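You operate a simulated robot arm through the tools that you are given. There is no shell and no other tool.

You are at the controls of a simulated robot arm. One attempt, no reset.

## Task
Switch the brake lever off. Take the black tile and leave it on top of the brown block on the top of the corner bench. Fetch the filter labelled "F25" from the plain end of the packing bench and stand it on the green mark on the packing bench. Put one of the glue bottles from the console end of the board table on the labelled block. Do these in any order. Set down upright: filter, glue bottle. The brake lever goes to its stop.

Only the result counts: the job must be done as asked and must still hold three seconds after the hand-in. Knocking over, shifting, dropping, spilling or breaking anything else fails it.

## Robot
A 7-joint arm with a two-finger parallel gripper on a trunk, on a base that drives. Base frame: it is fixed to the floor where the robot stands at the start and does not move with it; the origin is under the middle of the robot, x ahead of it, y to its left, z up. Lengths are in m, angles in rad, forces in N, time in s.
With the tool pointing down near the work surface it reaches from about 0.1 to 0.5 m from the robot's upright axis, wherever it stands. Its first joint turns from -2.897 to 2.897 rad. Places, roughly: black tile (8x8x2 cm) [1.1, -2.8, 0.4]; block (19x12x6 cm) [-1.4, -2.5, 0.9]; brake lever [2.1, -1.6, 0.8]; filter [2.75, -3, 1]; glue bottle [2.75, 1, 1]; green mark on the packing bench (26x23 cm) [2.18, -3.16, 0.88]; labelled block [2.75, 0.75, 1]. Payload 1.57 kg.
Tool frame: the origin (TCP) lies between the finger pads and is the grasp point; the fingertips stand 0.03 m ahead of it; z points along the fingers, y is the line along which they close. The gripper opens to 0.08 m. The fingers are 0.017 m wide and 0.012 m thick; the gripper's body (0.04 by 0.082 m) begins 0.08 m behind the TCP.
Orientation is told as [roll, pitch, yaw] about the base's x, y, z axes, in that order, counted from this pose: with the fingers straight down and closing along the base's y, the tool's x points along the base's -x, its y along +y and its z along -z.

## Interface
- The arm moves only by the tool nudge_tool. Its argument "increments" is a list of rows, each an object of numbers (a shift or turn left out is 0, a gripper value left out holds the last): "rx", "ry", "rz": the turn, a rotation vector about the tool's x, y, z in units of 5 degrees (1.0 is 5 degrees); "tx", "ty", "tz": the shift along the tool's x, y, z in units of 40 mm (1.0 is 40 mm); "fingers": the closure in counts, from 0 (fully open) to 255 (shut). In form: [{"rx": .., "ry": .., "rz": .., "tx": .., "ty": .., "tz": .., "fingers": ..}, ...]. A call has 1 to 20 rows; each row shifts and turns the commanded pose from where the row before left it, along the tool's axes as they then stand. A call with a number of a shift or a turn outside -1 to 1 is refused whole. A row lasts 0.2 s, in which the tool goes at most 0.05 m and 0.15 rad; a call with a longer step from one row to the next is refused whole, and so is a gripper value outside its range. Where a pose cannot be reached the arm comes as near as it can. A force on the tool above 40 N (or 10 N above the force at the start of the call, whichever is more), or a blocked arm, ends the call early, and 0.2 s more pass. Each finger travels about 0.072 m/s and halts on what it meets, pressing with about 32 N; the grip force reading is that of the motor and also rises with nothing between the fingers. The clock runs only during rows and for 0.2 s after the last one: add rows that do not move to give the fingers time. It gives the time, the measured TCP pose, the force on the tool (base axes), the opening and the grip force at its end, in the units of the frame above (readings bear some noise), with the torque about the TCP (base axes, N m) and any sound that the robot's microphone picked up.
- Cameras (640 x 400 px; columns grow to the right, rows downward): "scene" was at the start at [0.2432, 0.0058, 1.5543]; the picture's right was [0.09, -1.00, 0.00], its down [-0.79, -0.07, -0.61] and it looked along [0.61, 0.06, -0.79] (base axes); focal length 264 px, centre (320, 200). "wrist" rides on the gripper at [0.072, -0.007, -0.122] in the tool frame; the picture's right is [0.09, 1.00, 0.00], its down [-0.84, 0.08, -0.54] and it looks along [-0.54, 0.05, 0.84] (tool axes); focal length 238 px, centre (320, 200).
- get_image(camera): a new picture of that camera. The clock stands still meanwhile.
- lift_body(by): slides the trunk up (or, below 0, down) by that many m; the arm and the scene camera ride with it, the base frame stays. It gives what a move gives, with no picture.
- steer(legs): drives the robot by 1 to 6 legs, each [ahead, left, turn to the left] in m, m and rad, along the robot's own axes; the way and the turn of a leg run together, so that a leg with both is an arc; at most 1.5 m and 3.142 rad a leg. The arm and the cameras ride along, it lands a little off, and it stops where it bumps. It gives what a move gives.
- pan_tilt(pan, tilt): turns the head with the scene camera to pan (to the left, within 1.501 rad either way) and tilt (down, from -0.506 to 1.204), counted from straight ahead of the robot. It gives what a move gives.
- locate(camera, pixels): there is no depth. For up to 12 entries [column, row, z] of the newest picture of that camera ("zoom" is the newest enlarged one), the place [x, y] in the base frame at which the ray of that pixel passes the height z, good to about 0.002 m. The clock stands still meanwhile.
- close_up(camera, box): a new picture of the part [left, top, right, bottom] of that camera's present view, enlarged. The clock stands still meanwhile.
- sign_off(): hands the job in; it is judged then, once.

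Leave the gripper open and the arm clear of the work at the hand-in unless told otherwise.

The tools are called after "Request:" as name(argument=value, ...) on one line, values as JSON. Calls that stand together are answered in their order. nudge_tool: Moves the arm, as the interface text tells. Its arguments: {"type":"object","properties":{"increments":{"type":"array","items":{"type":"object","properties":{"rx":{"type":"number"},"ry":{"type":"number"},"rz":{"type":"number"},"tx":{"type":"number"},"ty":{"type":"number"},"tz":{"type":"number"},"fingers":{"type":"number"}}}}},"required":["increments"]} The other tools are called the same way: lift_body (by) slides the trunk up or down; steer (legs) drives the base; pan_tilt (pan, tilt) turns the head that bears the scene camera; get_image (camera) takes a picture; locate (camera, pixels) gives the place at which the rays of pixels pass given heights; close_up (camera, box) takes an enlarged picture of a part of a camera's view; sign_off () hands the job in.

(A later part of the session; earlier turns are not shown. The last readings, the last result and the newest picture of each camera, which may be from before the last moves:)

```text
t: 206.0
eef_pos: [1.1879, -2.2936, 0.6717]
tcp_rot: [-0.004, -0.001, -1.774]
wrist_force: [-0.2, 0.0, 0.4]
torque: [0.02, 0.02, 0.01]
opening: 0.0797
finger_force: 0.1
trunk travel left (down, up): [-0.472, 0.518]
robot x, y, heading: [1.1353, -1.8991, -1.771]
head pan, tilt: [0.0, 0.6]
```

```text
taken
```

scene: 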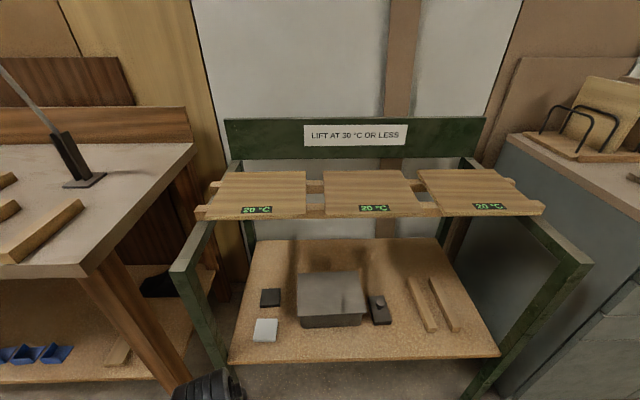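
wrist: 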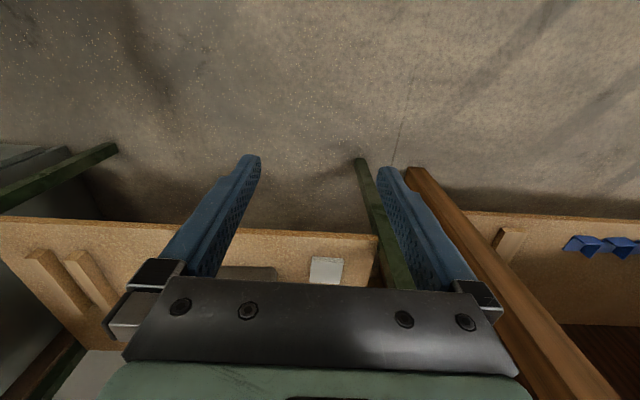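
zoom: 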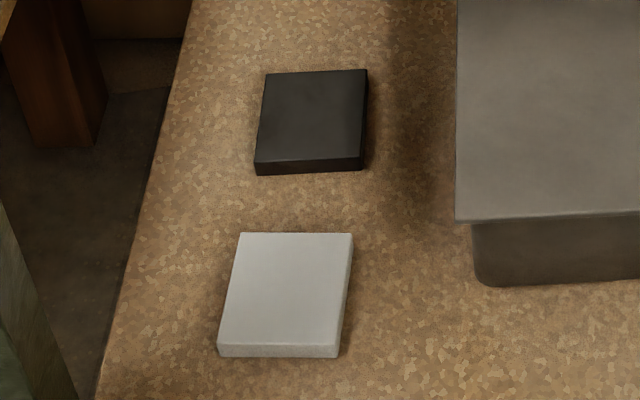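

Boards are at z≈0.82 with their front edge at y≈−2.74, so I'll reach in from the front with the tool tilted 35°. First I'll centre the tool in front of the robot and tilt it here in free space.

Request:
nudge_tool(increments=[{"ty": -0.81, "tx": 0.3}, {"ty": -0.81, "tx": 0.3}, {"ty": -0.81, "tx": 0.3}, {"ty": -0.81, "tx": 0.3}, {"ry": -1}, {"ry": -1}, {"ry": -1}, {"ry": -1}, {"ry": -1}, {"ry": -1}, {"ry": -1}, {}])

Request:
steer(legs=[[0, 0.149, 0.055], [0.26, 0, 0]])

Request:
get_image(camera="wrist")

Request:
get_image(camera="scene")

```text
t: 208.6
eef_pos: [1.0701, -2.2212, 0.6721]
tcp_rot: [-0.002, -0.612, -1.773]
wrist_force: [-0.4, 0.0, 0.8]
torque: [0.03, 0.0, -0.02]
opening: 0.08
finger_force: 0.0
trunk travel left (down, up): [-0.472, 0.518]
robot x, y, heading: [1.1345, -1.9041, -1.778]
head pan, tilt: [0.0, 0.6]
```

```text
t: 211.5
eef_pos: [1.196, -2.504, 0.6718]
tcp_rot: [-0.002, -0.611, -1.718]
wrist_force: [0.0, -0.8, -0.1]
torque: [0.0, -0.02, 0.02]
opening: 0.0801
finger_force: 0.0
trunk travel left (down, up): [-0.472, 0.518]
robot x, y, heading: [1.2398, -2.1815, -1.721]
head pan, tilt: [0.0, 0.6]
```

```text
taken
```

wrist: 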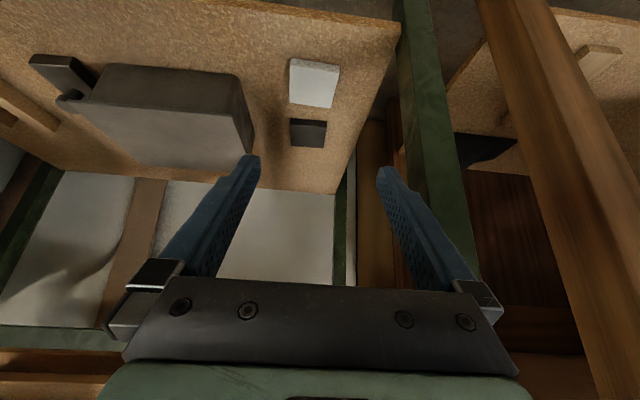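

```text
taken
```

scene: 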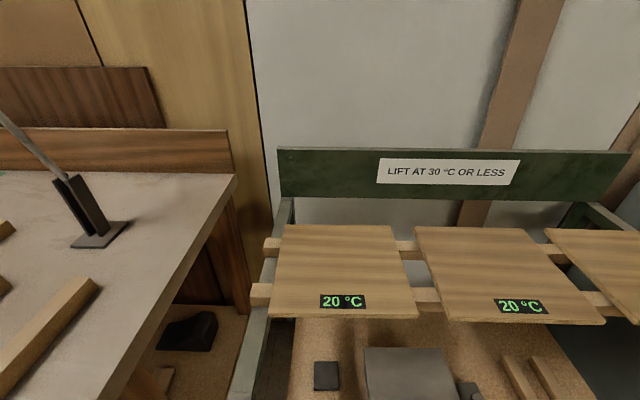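

The wrist camera sees both tiles: black at (308,133), white at (314,82). I'll enlarge and locate.

Request:
close_up(camera="wrist", box=[262, 45, 358, 165])

```text
3.33 times, centred on (310, 105) of wrist
```

zoom: 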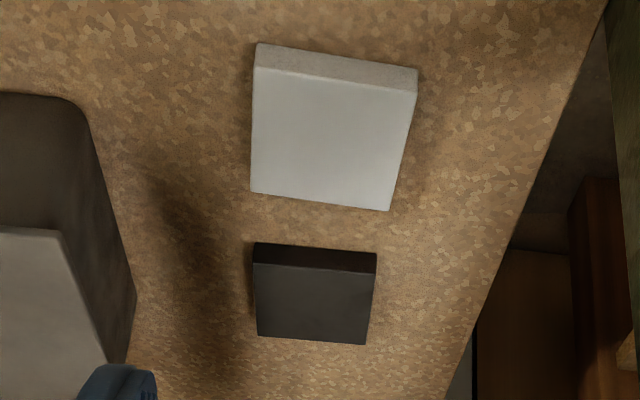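

Request:
locate(camera="zoom", pixels=[[254, 263, 0.43], [377, 273, 0.43], [366, 344, 0.43], [258, 337, 0.43], [254, 263, 0.41], [377, 273, 0.41], [366, 344, 0.41], [258, 337, 0.41], [253, 243, 0.41], [377, 253, 0.41], [253, 243, 0.39], [389, 210, 0.43]])

```text
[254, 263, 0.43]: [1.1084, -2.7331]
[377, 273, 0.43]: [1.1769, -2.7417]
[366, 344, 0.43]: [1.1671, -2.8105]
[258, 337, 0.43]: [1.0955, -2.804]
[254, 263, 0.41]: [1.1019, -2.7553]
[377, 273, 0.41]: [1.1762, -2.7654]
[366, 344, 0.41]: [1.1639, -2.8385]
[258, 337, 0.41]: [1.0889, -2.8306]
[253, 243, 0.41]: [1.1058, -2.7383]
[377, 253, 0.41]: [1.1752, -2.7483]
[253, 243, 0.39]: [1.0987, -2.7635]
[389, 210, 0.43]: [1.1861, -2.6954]
```

Three views agree: tile centre (1.139, −2.762), top z≈0.44, side ≈ 6.9 cm, turned −0.137 rad. I'll move to a pre-grasp 8 cm short along the tool axis.

Request:
nudge_tool(increments=[{"rz": -0.12}, {"tx": -0.284, "ty": -0.076, "tz": 0.87}, {"tx": -0.284, "ty": -0.076, "tz": 0.87}, {"tx": -0.284, "ty": -0.076, "tz": 0.87}, {"tx": -0.284, "ty": -0.076, "tz": 0.87}, {"tx": -0.284, "ty": -0.076, "tz": 0.87}, {"tx": -0.284, "ty": -0.076, "tz": 0.87}, {"tx": -0.284, "ty": -0.076, "tz": 0.87}, {}])

Request:
get_image(camera="wrist")

```text
t: 213.5
eef_pos: [1.1452, -2.7044, 0.5173]
tcp_rot: [-0.009, -0.613, -1.708]
wrist_force: [-0.2, -0.2, -0.3]
torque: [0.03, -0.02, 0.03]
opening: 0.08
finger_force: 0.0
trunk travel left (down, up): [-0.472, 0.518]
robot x, y, heading: [1.2459, -2.1815, -1.716]
head pan, tilt: [0.0, 0.6]
```

```text
taken
```

wrist: 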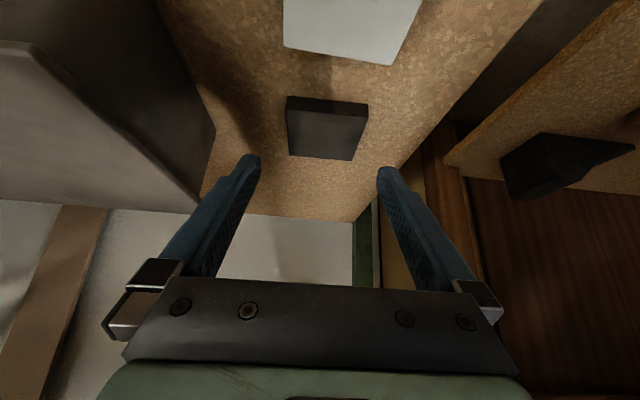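

The tile is ahead at (327,130). The metal box is to the left in the image, near the left finger, so I'll measure both from this closer view.

Request:
close_up(camera="wrist", box=[180, 60, 400, 200])

```text
2.86 times, centred on (290, 130) of wrist
```

zoom: 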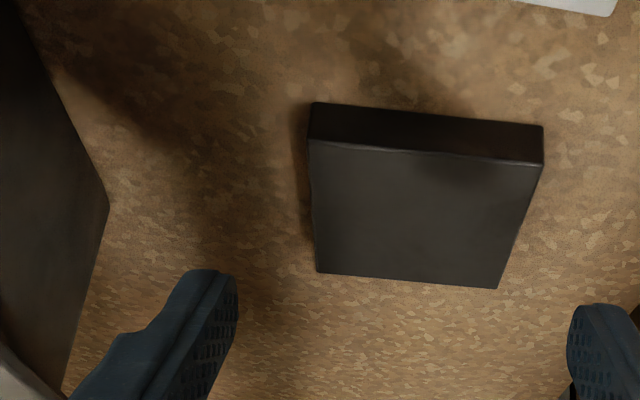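

Request:
locate(camera="zoom", pixels=[[309, 142, 0.44], [543, 164, 0.44], [498, 288, 0.44], [317, 272, 0.44], [312, 102, 0.42], [543, 126, 0.42], [108, 205, 0.42], [108, 205, 0.52], [65, 390, 0.52], [65, 390, 0.55]])

```text
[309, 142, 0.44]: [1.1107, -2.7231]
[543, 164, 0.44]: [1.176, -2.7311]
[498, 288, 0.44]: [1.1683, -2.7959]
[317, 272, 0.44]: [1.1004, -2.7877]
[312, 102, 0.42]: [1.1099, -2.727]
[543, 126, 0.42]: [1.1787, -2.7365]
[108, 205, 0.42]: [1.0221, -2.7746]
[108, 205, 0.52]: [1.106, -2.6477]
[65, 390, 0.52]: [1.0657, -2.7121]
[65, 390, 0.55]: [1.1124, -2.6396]
```

The tile is confirmed: centre (1.139, −2.760), side ≈ 6.6 cm. The box clears the fingers by about 2 cm. I'll advance along the axis to just above the shelf.

Request:
nudge_tool(increments=[{"tz": 0.5}, {"tz": 0.5}, {"tz": 0.45, "tx": 0.05, "ty": 0.03}, {"tz": 0.25}, {}])

Request:
get_image(camera="wrist")

```text
t: 214.7
eef_pos: [1.1411, -2.7411, 0.4611]
tcp_rot: [-0.007, -0.614, -1.707]
wrist_force: [0.3, -0.4, -0.3]
torque: [-0.02, -0.01, 0.02]
opening: 0.0798
finger_force: 0.1
trunk travel left (down, up): [-0.472, 0.518]
robot x, y, heading: [1.2419, -2.1862, -1.718]
head pan, tilt: [0.0, 0.6]
```

```text
taken
```

wrist: 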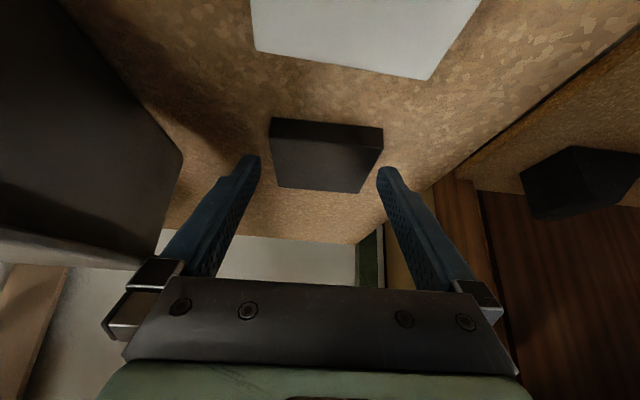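

The tile sits between the fingertips. I'll go the last 9 mm along the axis, watching the force.

Request:
nudge_tool(increments=[{"tz": 0.12}, {"tz": 0.1}, {}])

Request:
get_image(camera="wrist")

```text
t: 215.5
eef_pos: [1.1393, -2.7465, 0.4546]
tcp_rot: [-0.008, -0.61, -1.706]
wrist_force: [-0.2, 0.3, -0.1]
torque: [0.0, 0.0, 0.0]
opening: 0.0799
finger_force: 0.2
trunk travel left (down, up): [-0.472, 0.518]
robot x, y, heading: [1.2416, -2.184, -1.719]
head pan, tilt: [0.0, 0.6]
```

```text
taken
```

wrist: 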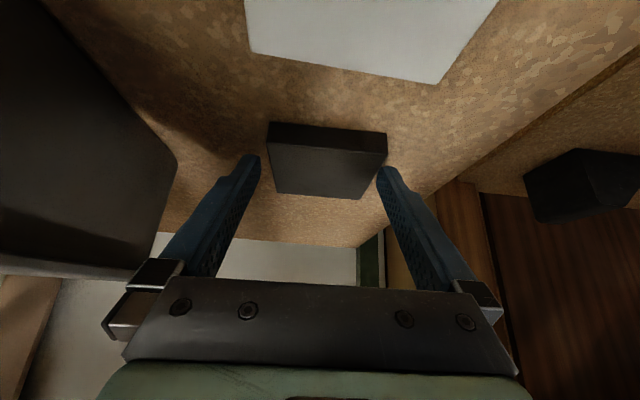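

No contact so far. I'll close the fingers on the tile.

Request:
nudge_tool(increments=[{"fingers": 30}, {"fingers": 50}, {"fingers": 120}, {"fingers": 120}, {"fingers": 120}])

Request:
get_image(camera="wrist")

```text
t: 216.7
eef_pos: [1.1403, -2.7468, 0.4552]
tcp_rot: [-0.01, -0.611, -1.707]
wrist_force: [0.8, -0.4, 0.5]
torque: [-0.02, 0.05, 0.01]
opening: 0.069
finger_force: 32.5
trunk travel left (down, up): [-0.472, 0.518]
robot x, y, heading: [1.247, -2.1844, -1.72]
head pan, tilt: [0.0, 0.6]
```

```text
taken
```

wrist: 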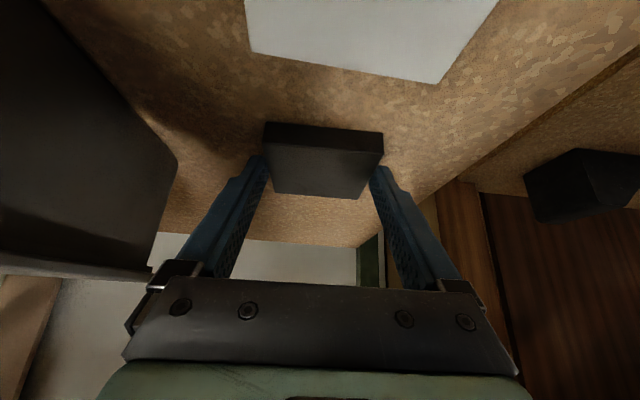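

Gripped, opening 69 mm. I'll lift slowly, 3 cm, and check that it doesn't slip.

Request:
nudge_tool(increments=[{"tx": -0.05, "tz": -0.07}, {"tx": -0.07, "tz": -0.1}, {"tx": -0.07, "tz": -0.1}, {"tx": -0.07, "tz": -0.1}, {"tx": -0.07, "tz": -0.1}, {"tx": -0.07, "tz": -0.1}, {"tx": -0.03, "tz": -0.04}, {}])

Request:
get_image(camera="wrist")

```text
t: 218.5
eef_pos: [1.1406, -2.7471, 0.4835]
tcp_rot: [-0.01, -0.61, -1.707]
wrist_force: [-0.2, -0.4, -1.1]
torque: [0.02, -0.02, 0.01]
opening: 0.069
finger_force: 32.2
trunk travel left (down, up): [-0.472, 0.518]
robot x, y, heading: [1.2462, -2.1805, -1.721]
head pan, tilt: [0.0, 0.6]
```

```text
taken
```

wrist: 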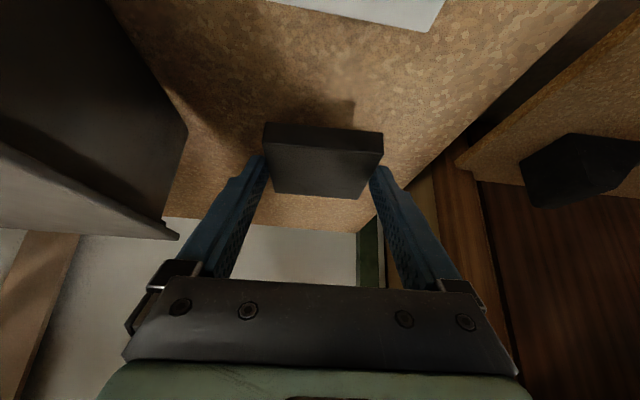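

No slip. I'll raise a bit more, then draw the tile straight back out of the rack.

Request:
nudge_tool(increments=[{"tx": -0.1, "tz": -0.15}, {"tx": -0.15, "tz": -0.2}, {"tx": -0.15, "tz": -0.2}, {"tx": -0.1, "tz": -0.1}, {"tx": 0.2, "tz": -0.15}, {"tx": 0.4, "tz": -0.28}, {"tx": 0.4, "tz": -0.28}, {"tx": 0.4, "tz": -0.28}, {"tx": 0.4, "tz": -0.28}, {"tx": 0.4, "tz": -0.28}, {"tx": 0.4, "tz": -0.28}, {"tx": 0.4, "tz": -0.28}, {"tx": 0.4, "tz": -0.28}, {"tx": 0.4, "tz": -0.28}, {"tx": 0.2, "tz": -0.15}, {}])

Request:
get_image(camera="wrist")

```text
t: 221.9
eef_pos: [1.1667, -2.554, 0.5174]
tcp_rot: [-0.009, -0.612, -1.705]
wrist_force: [0.3, -0.2, -0.6]
torque: [0.05, 0.01, 0.01]
opening: 0.0689
finger_force: 31.9
trunk travel left (down, up): [-0.472, 0.518]
robot x, y, heading: [1.2464, -2.1815, -1.716]
head pan, tilt: [0.0, 0.6]
```

```text
taken
```

wrist: 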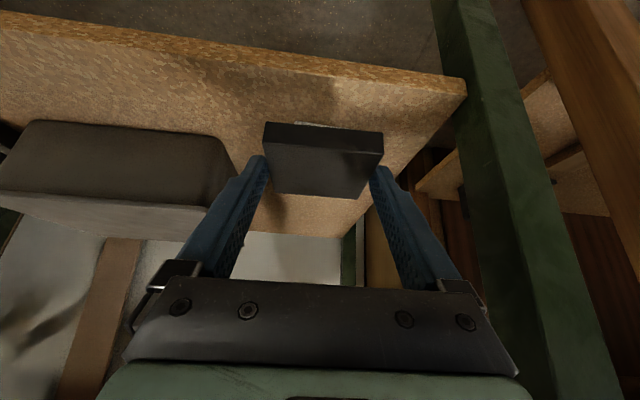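

The tile is clear of the rack. I'll back the robot off, raise the trunk and look along the path to the corner bench.

Request:
steer(legs=[[-0.25, 0, 0]])

Request:
lift_body(by=0.4)

Request:
pan_tilt(pan=-1.2, tilt=0.6)

Request:
get_image(camera="scene")

Request:
get_image(camera="wrist")

```text
t: 223.7
eef_pos: [1.2046, -2.3093, 0.5179]
tcp_rot: [-0.006, -0.609, -1.705]
wrist_force: [0.0, 0.3, -1.5]
torque: [-0.02, 0.02, -0.02]
opening: 0.069
finger_force: 32.1
trunk travel left (down, up): [-0.472, 0.518]
robot x, y, heading: [1.278, -1.9358, -1.719]
head pan, tilt: [0.0, 0.6]
```

```text
t: 227.5
eef_pos: [1.2053, -2.3089, 0.9166]
tcp_rot: [-0.007, -0.61, -1.706]
wrist_force: [-0.3, -0.7, -1.4]
torque: [0.01, -0.02, 0.0]
opening: 0.069
finger_force: 31.9
trunk travel left (down, up): [-0.872, 0.118]
robot x, y, heading: [1.2804, -1.9343, -1.718]
head pan, tilt: [0.0, 0.6]
```

```text
t: 228.9
eef_pos: [1.2034, -2.3085, 0.9171]
tcp_rot: [-0.01, -0.611, -1.707]
wrist_force: [0.3, -0.3, -0.1]
torque: [0.03, -0.02, 0.06]
opening: 0.0692
finger_force: 32.0
trunk travel left (down, up): [-0.872, 0.118]
robot x, y, heading: [1.2827, -1.9381, -1.715]
head pan, tilt: [-1.201, 0.6]
```

```text
taken
```

scene: 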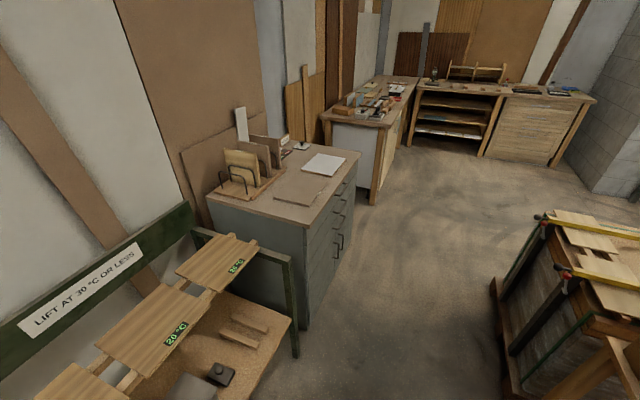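

```text
taken
```

wrist: 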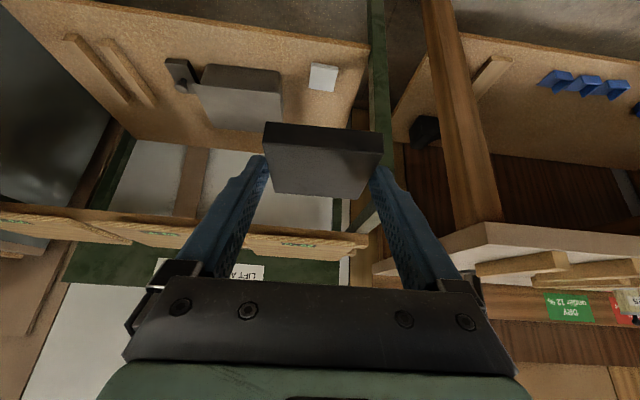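

I see the corner bench beyond the grey drawer cabinet. I'll locate the cabinet front, the pallet and the corner bench to plan the drive.

Request:
locate(camera="scene", pixels=[[303, 328, 0.0], [345, 272, 0.0], [497, 290, 0.15], [510, 375, 0.15], [548, 215, 0.75], [374, 204, 0.0], [384, 127, 0.9], [321, 115, 0.9], [418, 78, 0.9], [405, 150, 0.0], [360, 155, 0.9], [306, 220, 0.9]])

Request:
close_up(camera="scene", box=[310, 60, 430, 135])

```text
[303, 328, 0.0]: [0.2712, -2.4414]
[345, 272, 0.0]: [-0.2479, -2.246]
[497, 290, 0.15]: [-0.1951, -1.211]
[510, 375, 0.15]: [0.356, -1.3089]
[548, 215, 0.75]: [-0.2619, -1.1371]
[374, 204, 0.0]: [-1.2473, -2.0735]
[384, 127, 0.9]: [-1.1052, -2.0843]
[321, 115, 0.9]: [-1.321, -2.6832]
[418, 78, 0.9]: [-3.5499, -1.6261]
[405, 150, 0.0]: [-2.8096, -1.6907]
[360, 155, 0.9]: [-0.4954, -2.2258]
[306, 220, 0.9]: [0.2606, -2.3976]
```

```text
5.33 times, centred on (370, 98) of scene
```

zoom: 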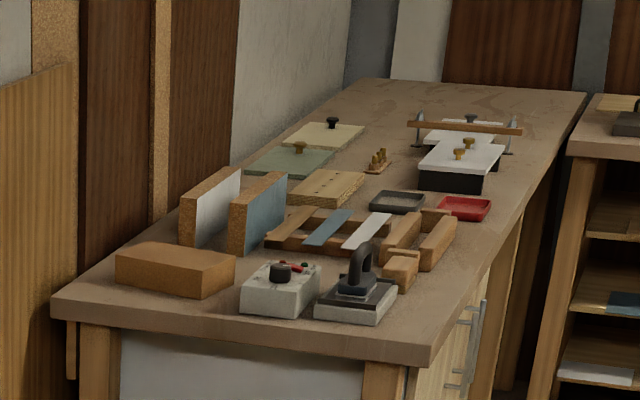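

The brown block is at the near-left corner of the corner bench. I'll turn to face −x and drive down the corridor at y≈−1.75, keeping the tile in front, then look.

Request:
steer(legs=[[0, 0, -1.42], [1.0, -0.08, 0], [0.95, -0.08, 0]])

Request:
pan_tilt(pan=0.7, tilt=0.75)

Request:
get_image(camera="scene")

Request:
get_image(camera="wrist")

```text
t: 242.2
eef_pos: [-1.0693, -1.7853, 0.9172]
tcp_rot: [-0.01, -0.611, -3.118]
wrist_force: [0.0, 0.7, -0.1]
torque: [-0.02, 0.01, 0.03]
opening: 0.069
finger_force: 32.2
trunk travel left (down, up): [-0.872, 0.118]
robot x, y, heading: [-0.6872, -1.8013, -3.13]
head pan, tilt: [-1.201, 0.6]
```

```text
t: 244.1
eef_pos: [-1.069, -1.7869, 0.9168]
tcp_rot: [-0.009, -0.611, -3.118]
wrist_force: [0.3, 0.4, -0.3]
torque: [0.0, -0.01, -0.03]
opening: 0.0693
finger_force: 32.0
trunk travel left (down, up): [-0.872, 0.118]
robot x, y, heading: [-0.6873, -1.8059, -3.129]
head pan, tilt: [0.7, 0.75]
```

```text
taken
```

scene: 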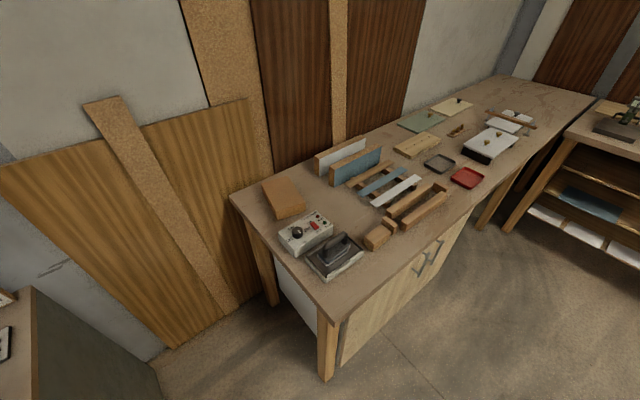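

```text
taken
```

wrist: 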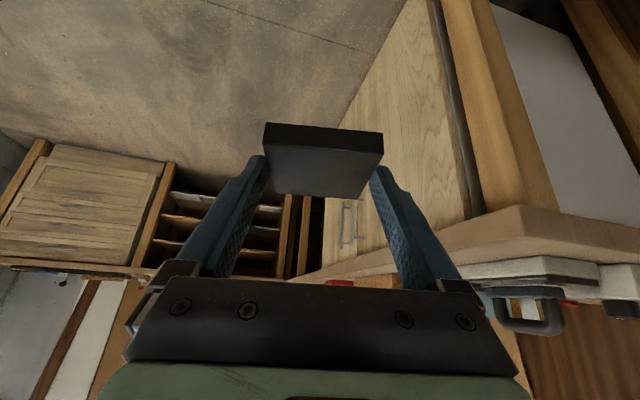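

There's a clear view of the block (284,196) at the bench's near-left corner. I'll enlarge and locate its corners.

Request:
close_up(camera="scene", box=[220, 160, 380, 290])

Request:
locate(camera="scene", pixels=[[232, 197, 0.9], [327, 313, 0.9], [595, 97, 0.9], [323, 380, 0.0], [275, 305, 0.0], [35, 290, 0.9], [160, 395, 0.2]])

```text
3.08 times, centred on (300, 225) of scene
```

zoom: 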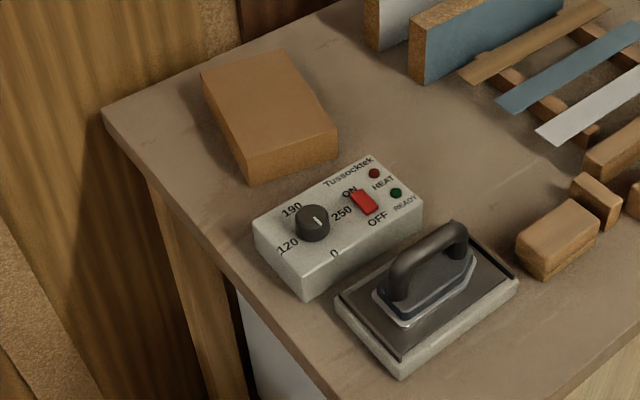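

```text
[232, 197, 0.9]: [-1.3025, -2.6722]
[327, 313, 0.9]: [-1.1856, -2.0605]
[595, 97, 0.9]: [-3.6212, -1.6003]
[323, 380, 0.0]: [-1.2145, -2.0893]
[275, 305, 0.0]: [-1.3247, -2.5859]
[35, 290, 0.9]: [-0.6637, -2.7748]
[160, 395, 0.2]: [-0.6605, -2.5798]
```

Request:
locate(camera="zoom", pixels=[[201, 68, 0.95], [278, 52, 0.95], [337, 130, 0.95], [247, 157, 0.95], [247, 184, 0.89], [338, 158, 0.89], [247, 184, 0.9], [247, 157, 0.96], [254, 217, 0.95], [305, 297, 0.9]])

```text
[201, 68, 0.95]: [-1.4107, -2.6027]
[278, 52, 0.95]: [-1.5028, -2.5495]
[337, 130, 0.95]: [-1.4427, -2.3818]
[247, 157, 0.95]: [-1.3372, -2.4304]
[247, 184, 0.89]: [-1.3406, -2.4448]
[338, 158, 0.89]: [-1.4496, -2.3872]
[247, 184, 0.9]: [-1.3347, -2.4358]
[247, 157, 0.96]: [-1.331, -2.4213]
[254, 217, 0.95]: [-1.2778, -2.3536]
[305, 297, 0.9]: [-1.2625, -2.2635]
```

Block top is at z≈0.948, centred at (−1.423, −2.491), 19×12 cm, just 15 cm in from the bench end. I'll carry the tile high (bottom near 1.1 m) and drive into the gap at about (−0.93, −2.35), facing the block.

Request:
lift_body(by=0.11)

Request:
nudge_tool(increments=[{"tx": -0.1, "tz": -0.15}, {"tx": -0.18, "tz": -0.26}, {"tx": -0.18, "tz": -0.26}, {"tx": -0.18, "tz": -0.26}, {"tx": -0.18, "tz": -0.26}, {"tx": -0.18, "tz": -0.26}, {"tx": -0.18, "tz": -0.26}, {"tx": -0.1, "tz": -0.15}, {}])

Request:
get_image(camera="wrist")

```text
t: 245.5
eef_pos: [-1.069, -1.7864, 1.0279]
tcp_rot: [-0.009, -0.61, -3.117]
wrist_force: [0.3, 0.0, -1.6]
torque: [0.0, 0.02, -0.02]
opening: 0.0692
finger_force: 32.0
trunk travel left (down, up): [-0.982, 0.008]
robot x, y, heading: [-0.6894, -1.8051, -3.135]
head pan, tilt: [0.7, 0.75]
```

```text
t: 247.5
eef_pos: [-1.0691, -1.7884, 1.1181]
tcp_rot: [-0.01, -0.612, -3.117]
wrist_force: [0.2, -0.4, -1.4]
torque: [-0.01, -0.01, 0.03]
opening: 0.0688
finger_force: 32.3
trunk travel left (down, up): [-0.982, 0.008]
robot x, y, heading: [-0.6884, -1.8019, -3.134]
head pan, tilt: [0.7, 0.75]
```

```text
taken
```

wrist: 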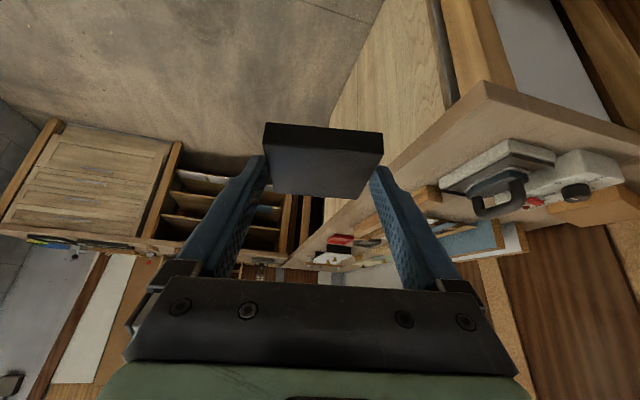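

The tile is steady. Driving in.

Request:
steer(legs=[[0.2, 0.2, 0], [0.046, 0.346, 0], [0, 0, 0.27]])

Request:
pan_tilt(pan=0.0, tilt=0.9)

Request:
get_image(camera="scene")

Request:
get_image(camera="wrist")

```text
t: 252.3
eef_pos: [-1.2982, -2.4378, 1.1179]
tcp_rot: [-0.009, -0.611, -2.844]
wrist_force: [0.4, 0.4, -1.2]
torque: [-0.03, -0.04, 0.01]
opening: 0.069
finger_force: 32.3
trunk travel left (down, up): [-0.982, 0.008]
robot x, y, heading: [-0.9292, -2.3482, -2.86]
head pan, tilt: [0.7, 0.75]
```

```text
t: 253.3
eef_pos: [-1.2993, -2.4353, 1.1162]
tcp_rot: [-0.008, -0.613, -2.844]
wrist_force: [-0.2, -0.5, -0.6]
torque: [0.01, -0.01, 0.0]
opening: 0.0691
finger_force: 32.3
trunk travel left (down, up): [-0.982, 0.008]
robot x, y, heading: [-0.9294, -2.3505, -2.853]
head pan, tilt: [0.0, 0.901]
```

```text
taken
```

scene: 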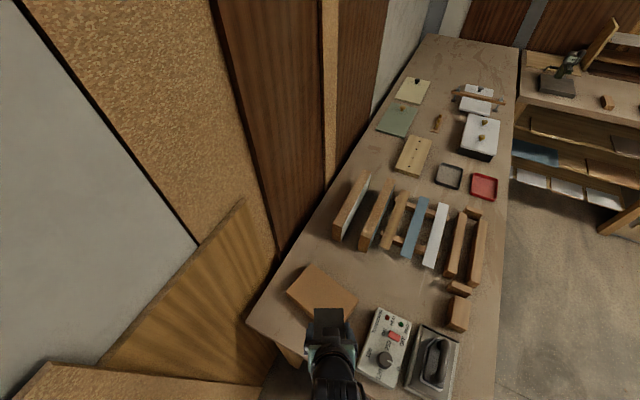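

```text
taken
```

wrist: 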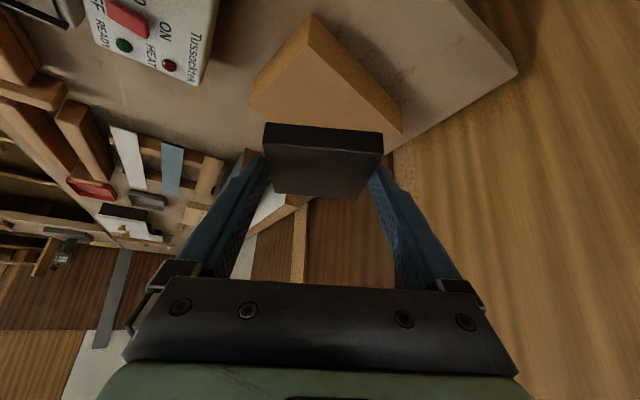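

I'm in front of the block. I'll re-locate its visible corners from here: (310,264), (358,296), (287,292).

Request:
close_up(camera="scene", box=[260, 240, 400, 340])

```text
4.00 times, centred on (330, 290) of scene
```

zoom: 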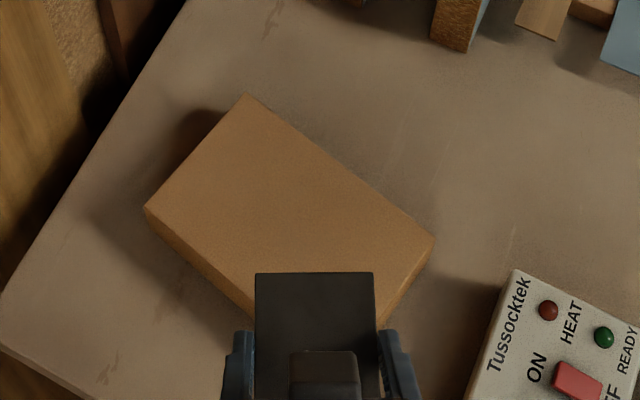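

Request:
locate(camera="zoom", pixels=[[246, 95, 0.948], [434, 238, 0.948], [145, 208, 0.948], [246, 95, 0.96], [434, 238, 0.96], [145, 208, 0.96], [255, 272, 1.1], [373, 272, 1.1]])

```text
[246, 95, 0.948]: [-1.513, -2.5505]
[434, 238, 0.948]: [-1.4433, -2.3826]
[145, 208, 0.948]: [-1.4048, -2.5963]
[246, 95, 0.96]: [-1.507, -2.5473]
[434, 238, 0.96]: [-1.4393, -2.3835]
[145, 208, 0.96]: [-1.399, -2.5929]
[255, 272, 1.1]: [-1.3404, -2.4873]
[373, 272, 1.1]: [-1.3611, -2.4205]
```

Block centre confirmed at (−1.424, −2.489). I'll move the tile over it at height, 12 cm forward.

Request:
nudge_tool(increments=[{"tx": -0.2, "ty": 0.03, "tz": 0.14}, {"tx": -0.32, "ty": 0.05, "tz": 0.22}, {"tx": -0.32, "ty": 0.05, "tz": 0.22}, {"tx": -0.32, "ty": 0.05, "tz": 0.22}, {"tx": -0.32, "ty": 0.05, "tz": 0.22}, {"tx": -0.32, "ty": 0.05, "tz": 0.22}, {"tx": -0.32, "ty": 0.05, "tz": 0.22}, {"tx": -0.32, "ty": 0.05, "tz": 0.22}, {}])

Request:
get_image(camera="scene")

Request:
get_image(camera="wrist")

```text
t: 255.3
eef_pos: [-1.4078, -2.4863, 1.1176]
tcp_rot: [-0.008, -0.61, -2.844]
wrist_force: [-0.5, 0.2, -0.2]
torque: [0.04, -0.02, -0.01]
opening: 0.0688
finger_force: 32.2
trunk travel left (down, up): [-0.982, 0.008]
robot x, y, heading: [-0.9305, -2.3507, -2.858]
head pan, tilt: [0.0, 0.901]
```

```text
taken
```

scene: 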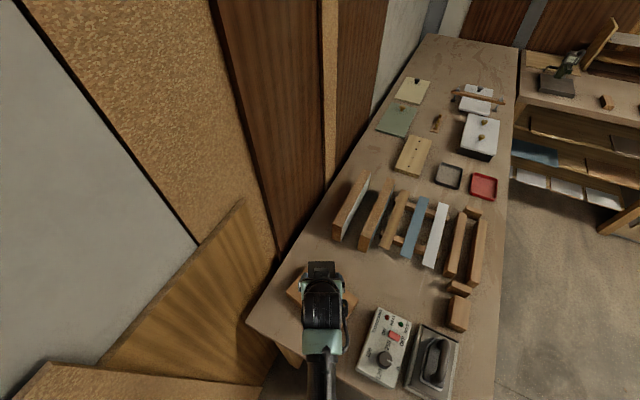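

```text
taken
```

wrist: 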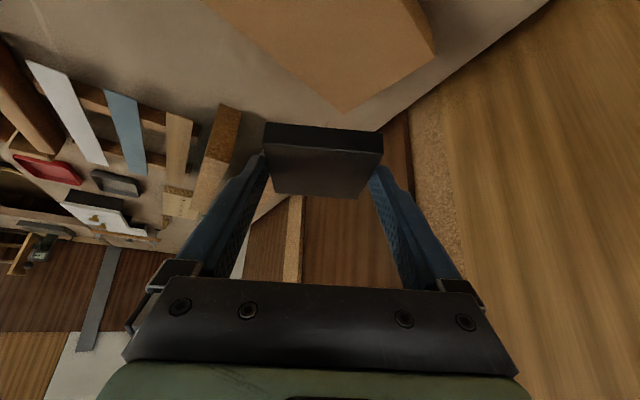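

Over the block now. I'll lower by trunk 11 cm, then in small steps until contact (expected TCP z≈0.983).

Request:
lift_body(by=-0.11)

Request:
get_image(camera="wrist")

Request:
lift_body(by=-0.012)

Request:
lift_body(by=-0.005)

```text
t: 256.8
eef_pos: [-1.4075, -2.4859, 1.0079]
tcp_rot: [-0.008, -0.611, -2.843]
wrist_force: [-0.7, 0.8, -0.7]
torque: [0.01, 0.02, 0.02]
opening: 0.0691
finger_force: 31.5
trunk travel left (down, up): [-0.872, 0.118]
robot x, y, heading: [-0.9296, -2.3484, -2.856]
head pan, tilt: [0.0, 0.901]
```

```text
taken
```

wrist: 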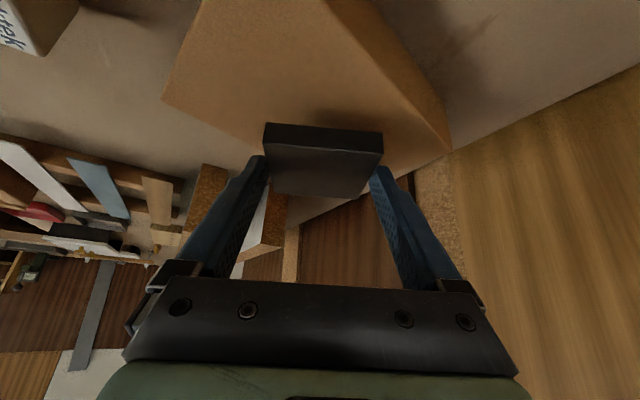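

```text
t: 257.4
eef_pos: [-1.4081, -2.4858, 0.9961]
tcp_rot: [-0.009, -0.61, -2.841]
wrist_force: [-1.1, 0.5, -0.1]
torque: [0.01, 0.0, -0.05]
opening: 0.0693
finger_force: 31.7
trunk travel left (down, up): [-0.86, 0.13]
robot x, y, heading: [-0.9333, -2.3483, -2.855]
head pan, tilt: [0.0, 0.901]
```

```text
t: 257.9
eef_pos: [-1.4078, -2.4863, 0.991]
tcp_rot: [-0.01, -0.611, -2.844]
wrist_force: [-0.5, -0.1, -0.2]
torque: [0.0, 0.02, 0.0]
opening: 0.0687
finger_force: 32.3
trunk travel left (down, up): [-0.855, 0.135]
robot x, y, heading: [-0.9309, -2.3515, -2.86]
head pan, tilt: [0.0, 0.901]
```

No contact yet. I'll keep lowering in small steps.

Request:
lift_body(by=-0.004)

Request:
lift_body(by=-0.004)

Request:
lift_body(by=-0.003)

```text
t: 258.4
eef_pos: [-1.4082, -2.4857, 0.9877]
tcp_rot: [-0.008, -0.611, -2.843]
wrist_force: [0.3, 0.3, -1.0]
torque: [0.0, 0.01, 0.02]
opening: 0.069
finger_force: 32.2
trunk travel left (down, up): [-0.851, 0.139]
robot x, y, heading: [-0.9297, -2.3534, -2.859]
head pan, tilt: [0.0, 0.901]
```

```text
t: 259.0
eef_pos: [-1.4075, -2.486, 0.9862]
tcp_rot: [-0.008, -0.62, -2.846]
wrist_force: [2.2, 1.2, 15.8]
torque: [-0.28, -0.49, 0.03]
opening: 0.069
finger_force: 31.8
trunk travel left (down, up): [-0.847, 0.143]
robot x, y, heading: [-0.9288, -2.3503, -2.858]
head pan, tilt: [0.0, 0.901]
```

```text
t: 259.5
eef_pos: [-1.4089, -2.486, 0.9859]
tcp_rot: [-0.01, -0.624, -2.844]
wrist_force: [4.4, 1.7, 26.5]
torque: [-0.08, 0.13, -0.01]
opening: 0.0686
finger_force: 31.6
trunk travel left (down, up): [-0.844, 0.146]
robot x, y, heading: [-0.9328, -2.3505, -2.855]
head pan, tilt: [0.0, 0.901]
```

There's contact at TCP z 0.986. I'll relieve 4 mm and open.

Request:
lift_body(by=0.004)

Request:
nudge_tool(increments=[{"fingers": 25}, {"fingers": 10}, {"fingers": 0}, {"fingers": 0}, {}])

Request:
get_image(camera="wrist")

```text
t: 260.0
eef_pos: [-1.4084, -2.4855, 0.9852]
tcp_rot: [-0.011, -0.618, -2.843]
wrist_force: [-5.6, -1.3, 13.7]
torque: [-0.24, 0.87, 0.02]
opening: 0.0691
finger_force: 32.3
trunk travel left (down, up): [-0.848, 0.142]
robot x, y, heading: [-0.9316, -2.3516, -2.857]
head pan, tilt: [0.0, 0.901]
```

```text
t: 261.2
eef_pos: [-1.4078, -2.4859, 0.9842]
tcp_rot: [-0.008, -0.611, -2.842]
wrist_force: [-0.4, 0.9, -0.4]
torque: [0.02, -0.01, 0.0]
opening: 0.0802
finger_force: 0.0
trunk travel left (down, up): [-0.848, 0.142]
robot x, y, heading: [-0.9305, -2.3513, -2.858]
head pan, tilt: [0.0, 0.901]
```

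```text
taken
```

wrist: 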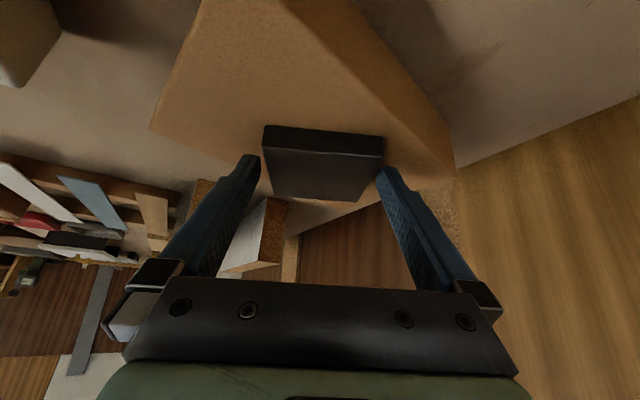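

Released. I'll retract along the tool axis carefully and check.

Request:
nudge_tool(increments=[{"tz": -0.3}, {"tz": -0.5}, {"tz": -0.7}, {"tz": -0.8}, {"tz": -0.8}, {"tx": 0.5, "tz": -0.5}, {"tx": 0.5, "tz": -0.5}, {}])

Request:
get_image(camera="scene")

Request:
close_up(camera="scene", box=[250, 220, 410, 340])

```text
t: 263.0
eef_pos: [-1.2854, -2.4503, 1.0958]
tcp_rot: [-0.008, -0.611, -2.843]
wrist_force: [-0.3, 1.0, 0.2]
torque: [0.02, -0.01, 0.0]
opening: 0.0803
finger_force: 0.1
trunk travel left (down, up): [-0.848, 0.142]
robot x, y, heading: [-0.932, -2.3497, -2.855]
head pan, tilt: [0.0, 0.901]
```

```text
taken
```

scene: 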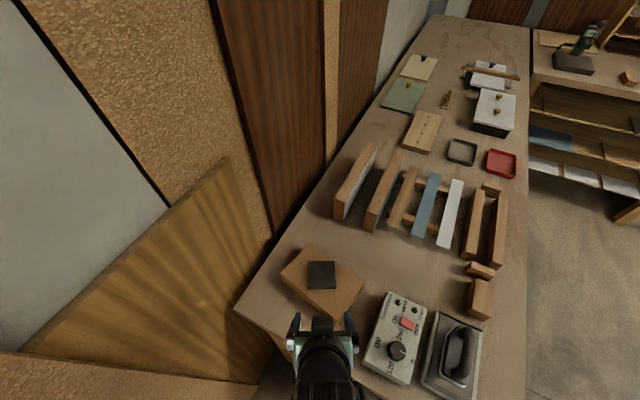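

```text
3.33 times, centred on (330, 280) of scene
```

zoom: 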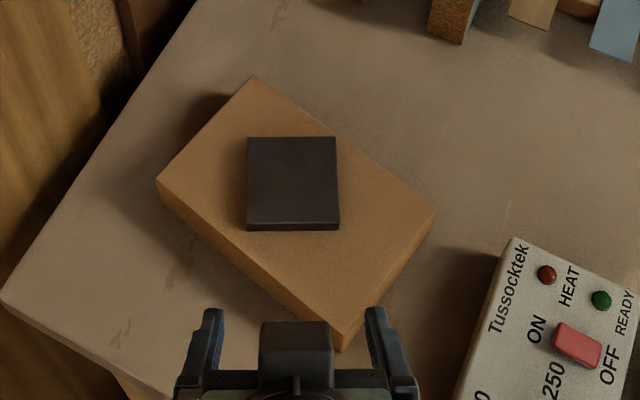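

The tile lies flat on the brown block. Next is the glue bottle. I'll back out of the gap the way I came in, then set the tool upright.

Request:
steer(legs=[[-0.387, -0.46, 0]])

Request:
nudge_tool(increments=[{"ry": 1}, {"ry": 1}, {"ry": 1}, {"ry": 1}, {"ry": 1}, {"ry": 1}, {"ry": 1}, {}])

```text
t: 266.4
eef_pos: [-1.0432, -1.8988, 1.0953]
tcp_rot: [-0.01, -0.611, -2.841]
wrist_force: [-0.5, 0.2, 0.0]
torque: [0.0, 0.0, 0.01]
opening: 0.08
finger_force: 0.0
trunk travel left (down, up): [-0.848, 0.142]
robot x, y, heading: [-0.6885, -1.7992, -2.852]
head pan, tilt: [0.0, 0.901]
```

```text
t: 268.2
eef_pos: [-0.9859, -1.897, 1.0512]
tcp_rot: [0.045, 0.005, -2.854]
wrist_force: [-1.2, -0.5, -0.4]
torque: [0.04, 0.0, -0.03]
opening: 0.0803
finger_force: 0.0
out of reach, approached as far as the arm can: row 6, 7
trunk travel left (down, up): [-0.848, 0.142]
robot x, y, heading: [-0.6869, -1.7997, -2.854]
head pan, tilt: [0.0, 0.901]
```

Now I'll turn clockwise to face +x and drive back along the corridor, then up the aisle between small bench and trolley.

Request:
steer(legs=[[0, 0, -1.71], [0, 0, -1.71], [1.2, -0.05, 0], [1.15, -0.05, 0]])

Request:
steer(legs=[[0, 0, 1.57]])

```text
t: 288.1
eef_pos: [1.9793, -1.9333, 1.0523]
tcp_rot: [0.047, 0.003, -0.019]
wrist_force: [0.7, 0.2, 0.1]
torque: [-0.02, -0.02, 0.03]
opening: 0.08
finger_force: 0.2
trunk travel left (down, up): [-0.848, 0.142]
robot x, y, heading: [1.6658, -1.9356, -0.024]
head pan, tilt: [0.0, 0.901]
```

```text
t: 292.3
eef_pos: [1.661, -1.6217, 1.0513]
tcp_rot: [0.046, 0.002, 1.555]
wrist_force: [0.1, -1.0, -0.2]
torque: [0.0, 0.01, 0.0]
opening: 0.0801
finger_force: 0.0
trunk travel left (down, up): [-0.848, 0.142]
robot x, y, heading: [1.669, -1.9289, 1.554]
head pan, tilt: [0.0, 0.901]
```

Request:
steer(legs=[[1.3, 0, 0]])

Request:
pan_tilt(pan=-0.6, tilt=0.5)

Request:
get_image(camera="scene")

Request:
pan_tilt(pan=-1.5, tilt=0.7)

Request:
get_image(camera="scene")

```text
t: 298.8
eef_pos: [1.6828, -0.3241, 1.0519]
tcp_rot: [0.048, 0.004, 1.559]
wrist_force: [0.5, 0.0, 0.9]
torque: [-0.01, -0.01, 0.0]
opening: 0.08
finger_force: 0.1
trunk travel left (down, up): [-0.848, 0.142]
robot x, y, heading: [1.683, -0.6418, 1.554]
head pan, tilt: [0.0, 0.901]
```

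```text
t: 299.8
eef_pos: [1.6811, -0.3242, 1.0518]
tcp_rot: [0.047, 0.003, 1.559]
wrist_force: [0.3, -0.3, 0.3]
torque: [-0.02, -0.05, -0.03]
opening: 0.0801
finger_force: 0.1
trunk travel left (down, up): [-0.848, 0.142]
robot x, y, heading: [1.6859, -0.6381, 1.552]
head pan, tilt: [-0.6, 0.499]
```

```text
taken
```

scene: 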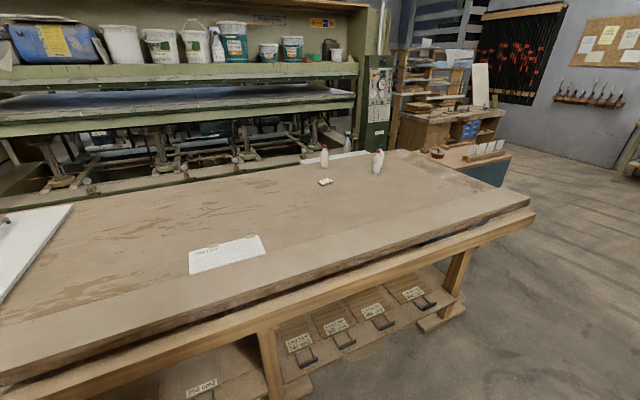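

```text
t: 301.0
eef_pos: [1.6819, -0.3251, 1.0519]
tcp_rot: [0.046, 0.002, 1.559]
wrist_force: [-1.0, 0.3, 0.6]
torque: [-0.03, -0.01, 0.0]
opening: 0.08
finger_force: 0.0
trunk travel left (down, up): [-0.848, 0.142]
robot x, y, heading: [1.6902, -0.6413, 1.552]
head pan, tilt: [-1.499, 0.7]
```

```text
taken
```

scene: 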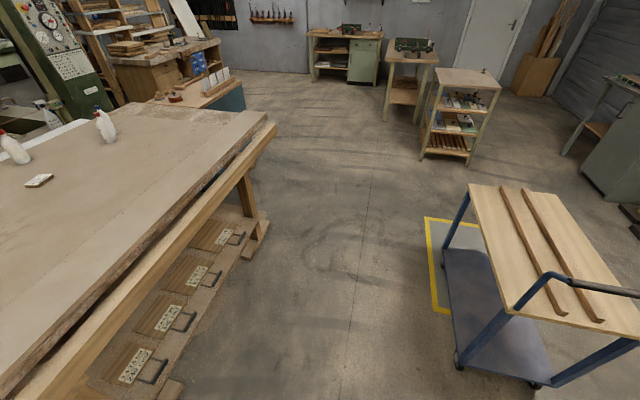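

I can see the table's right end (277,122), the bottle pair (104,125), a single bottle (14,148) and the labelled block (38,180). I'll locate them at possible table heights.

Request:
locate(camera="scene", pixels=[[277, 122, 0.92], [38, 182, 0.92], [38, 182, 0.96], [108, 142, 0.92], [108, 142, 0.96], [22, 162, 0.92], [22, 162, 0.96], [95, 105, 0.92], [20, 395, 0.92], [195, 80, 0.9], [245, 108, 0.0], [268, 215, 0.0]])

Request:
close_up(camera="scene", box=[0, 80, 160, 220])

```text
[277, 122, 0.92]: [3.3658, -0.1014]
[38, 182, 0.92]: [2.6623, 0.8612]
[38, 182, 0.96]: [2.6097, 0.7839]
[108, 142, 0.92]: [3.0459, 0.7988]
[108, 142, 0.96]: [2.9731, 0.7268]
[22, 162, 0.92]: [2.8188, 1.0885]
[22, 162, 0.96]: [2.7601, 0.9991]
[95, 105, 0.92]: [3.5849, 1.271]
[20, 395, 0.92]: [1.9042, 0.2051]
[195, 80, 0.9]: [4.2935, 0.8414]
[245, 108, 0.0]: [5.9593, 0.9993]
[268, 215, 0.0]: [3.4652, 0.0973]
```

```text
2.86 times, centred on (80, 150) of scene
```

zoom: 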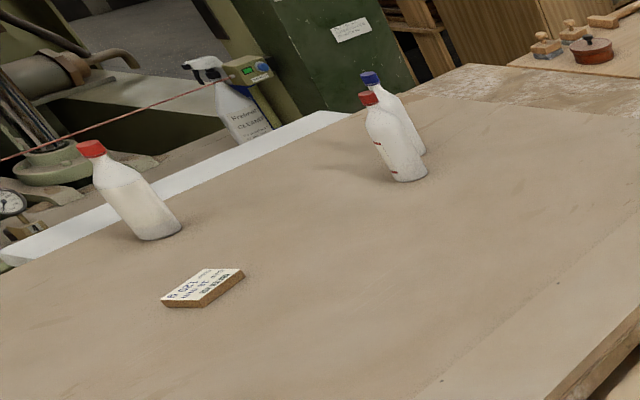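

Table top is at z≈0.92. The bottles stand deep on the table: single at about (2.8, 1.05), pair at about (3.0, 0.78), labelled block at about (2.65, 0.85). I need to see if the table's right end is accessible, so I'll turn to +x and drive along the table.

Request:
steer(legs=[[0, 0, -1.552], [0.9, 0.03, 0], [0.8, 0, 0]])

Request:
pan_tilt(pan=1.2, tilt=0.6)

Request:
get_image(camera="scene")

Request:
pan_tilt(pan=0.3, tilt=0.7)

Request:
get_image(camera="scene")

```text
t: 313.5
eef_pos: [3.6972, -0.6435, 1.052]
tcp_rot: [0.045, 0.004, -0.02]
wrist_force: [1.0, 0.3, 0.2]
torque: [0.05, -0.01, -0.01]
opening: 0.08
finger_force: 0.0
trunk travel left (down, up): [-0.848, 0.142]
robot x, y, heading: [3.3825, -0.6465, -0.02]
head pan, tilt: [-1.499, 0.7]
```

```text
t: 315.9
eef_pos: [3.6978, -0.6427, 1.0518]
tcp_rot: [0.046, 0.004, -0.017]
wrist_force: [-0.7, 0.0, 0.5]
torque: [-0.01, -0.05, -0.01]
opening: 0.0801
finger_force: 0.0
trunk travel left (down, up): [-0.848, 0.142]
robot x, y, heading: [3.3824, -0.6454, -0.02]
head pan, tilt: [1.201, 0.6]
```

```text
taken
```

scene: 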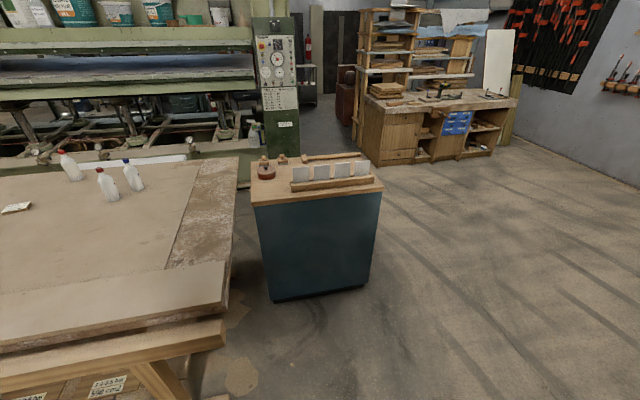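

```text
t: 317.1
eef_pos: [3.6968, -0.6438, 1.0506]
tcp_rot: [0.046, 0.001, -0.019]
wrist_force: [0.2, -0.2, 0.6]
torque: [0.01, -0.02, -0.02]
opening: 0.0802
finger_force: 0.1
trunk travel left (down, up): [-0.848, 0.142]
robot x, y, heading: [3.3842, -0.6466, -0.018]
head pan, tilt: [0.3, 0.7]
```

```text
taken
```

scene: 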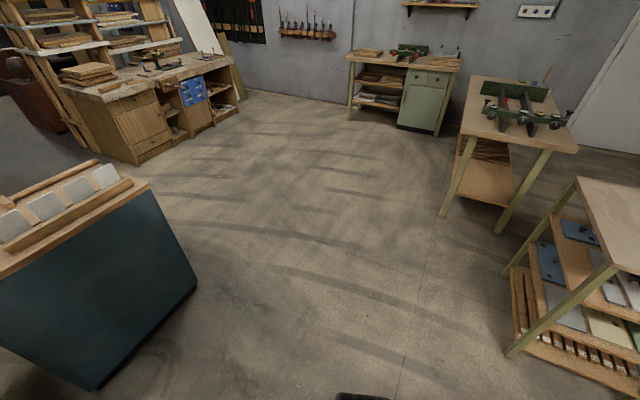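

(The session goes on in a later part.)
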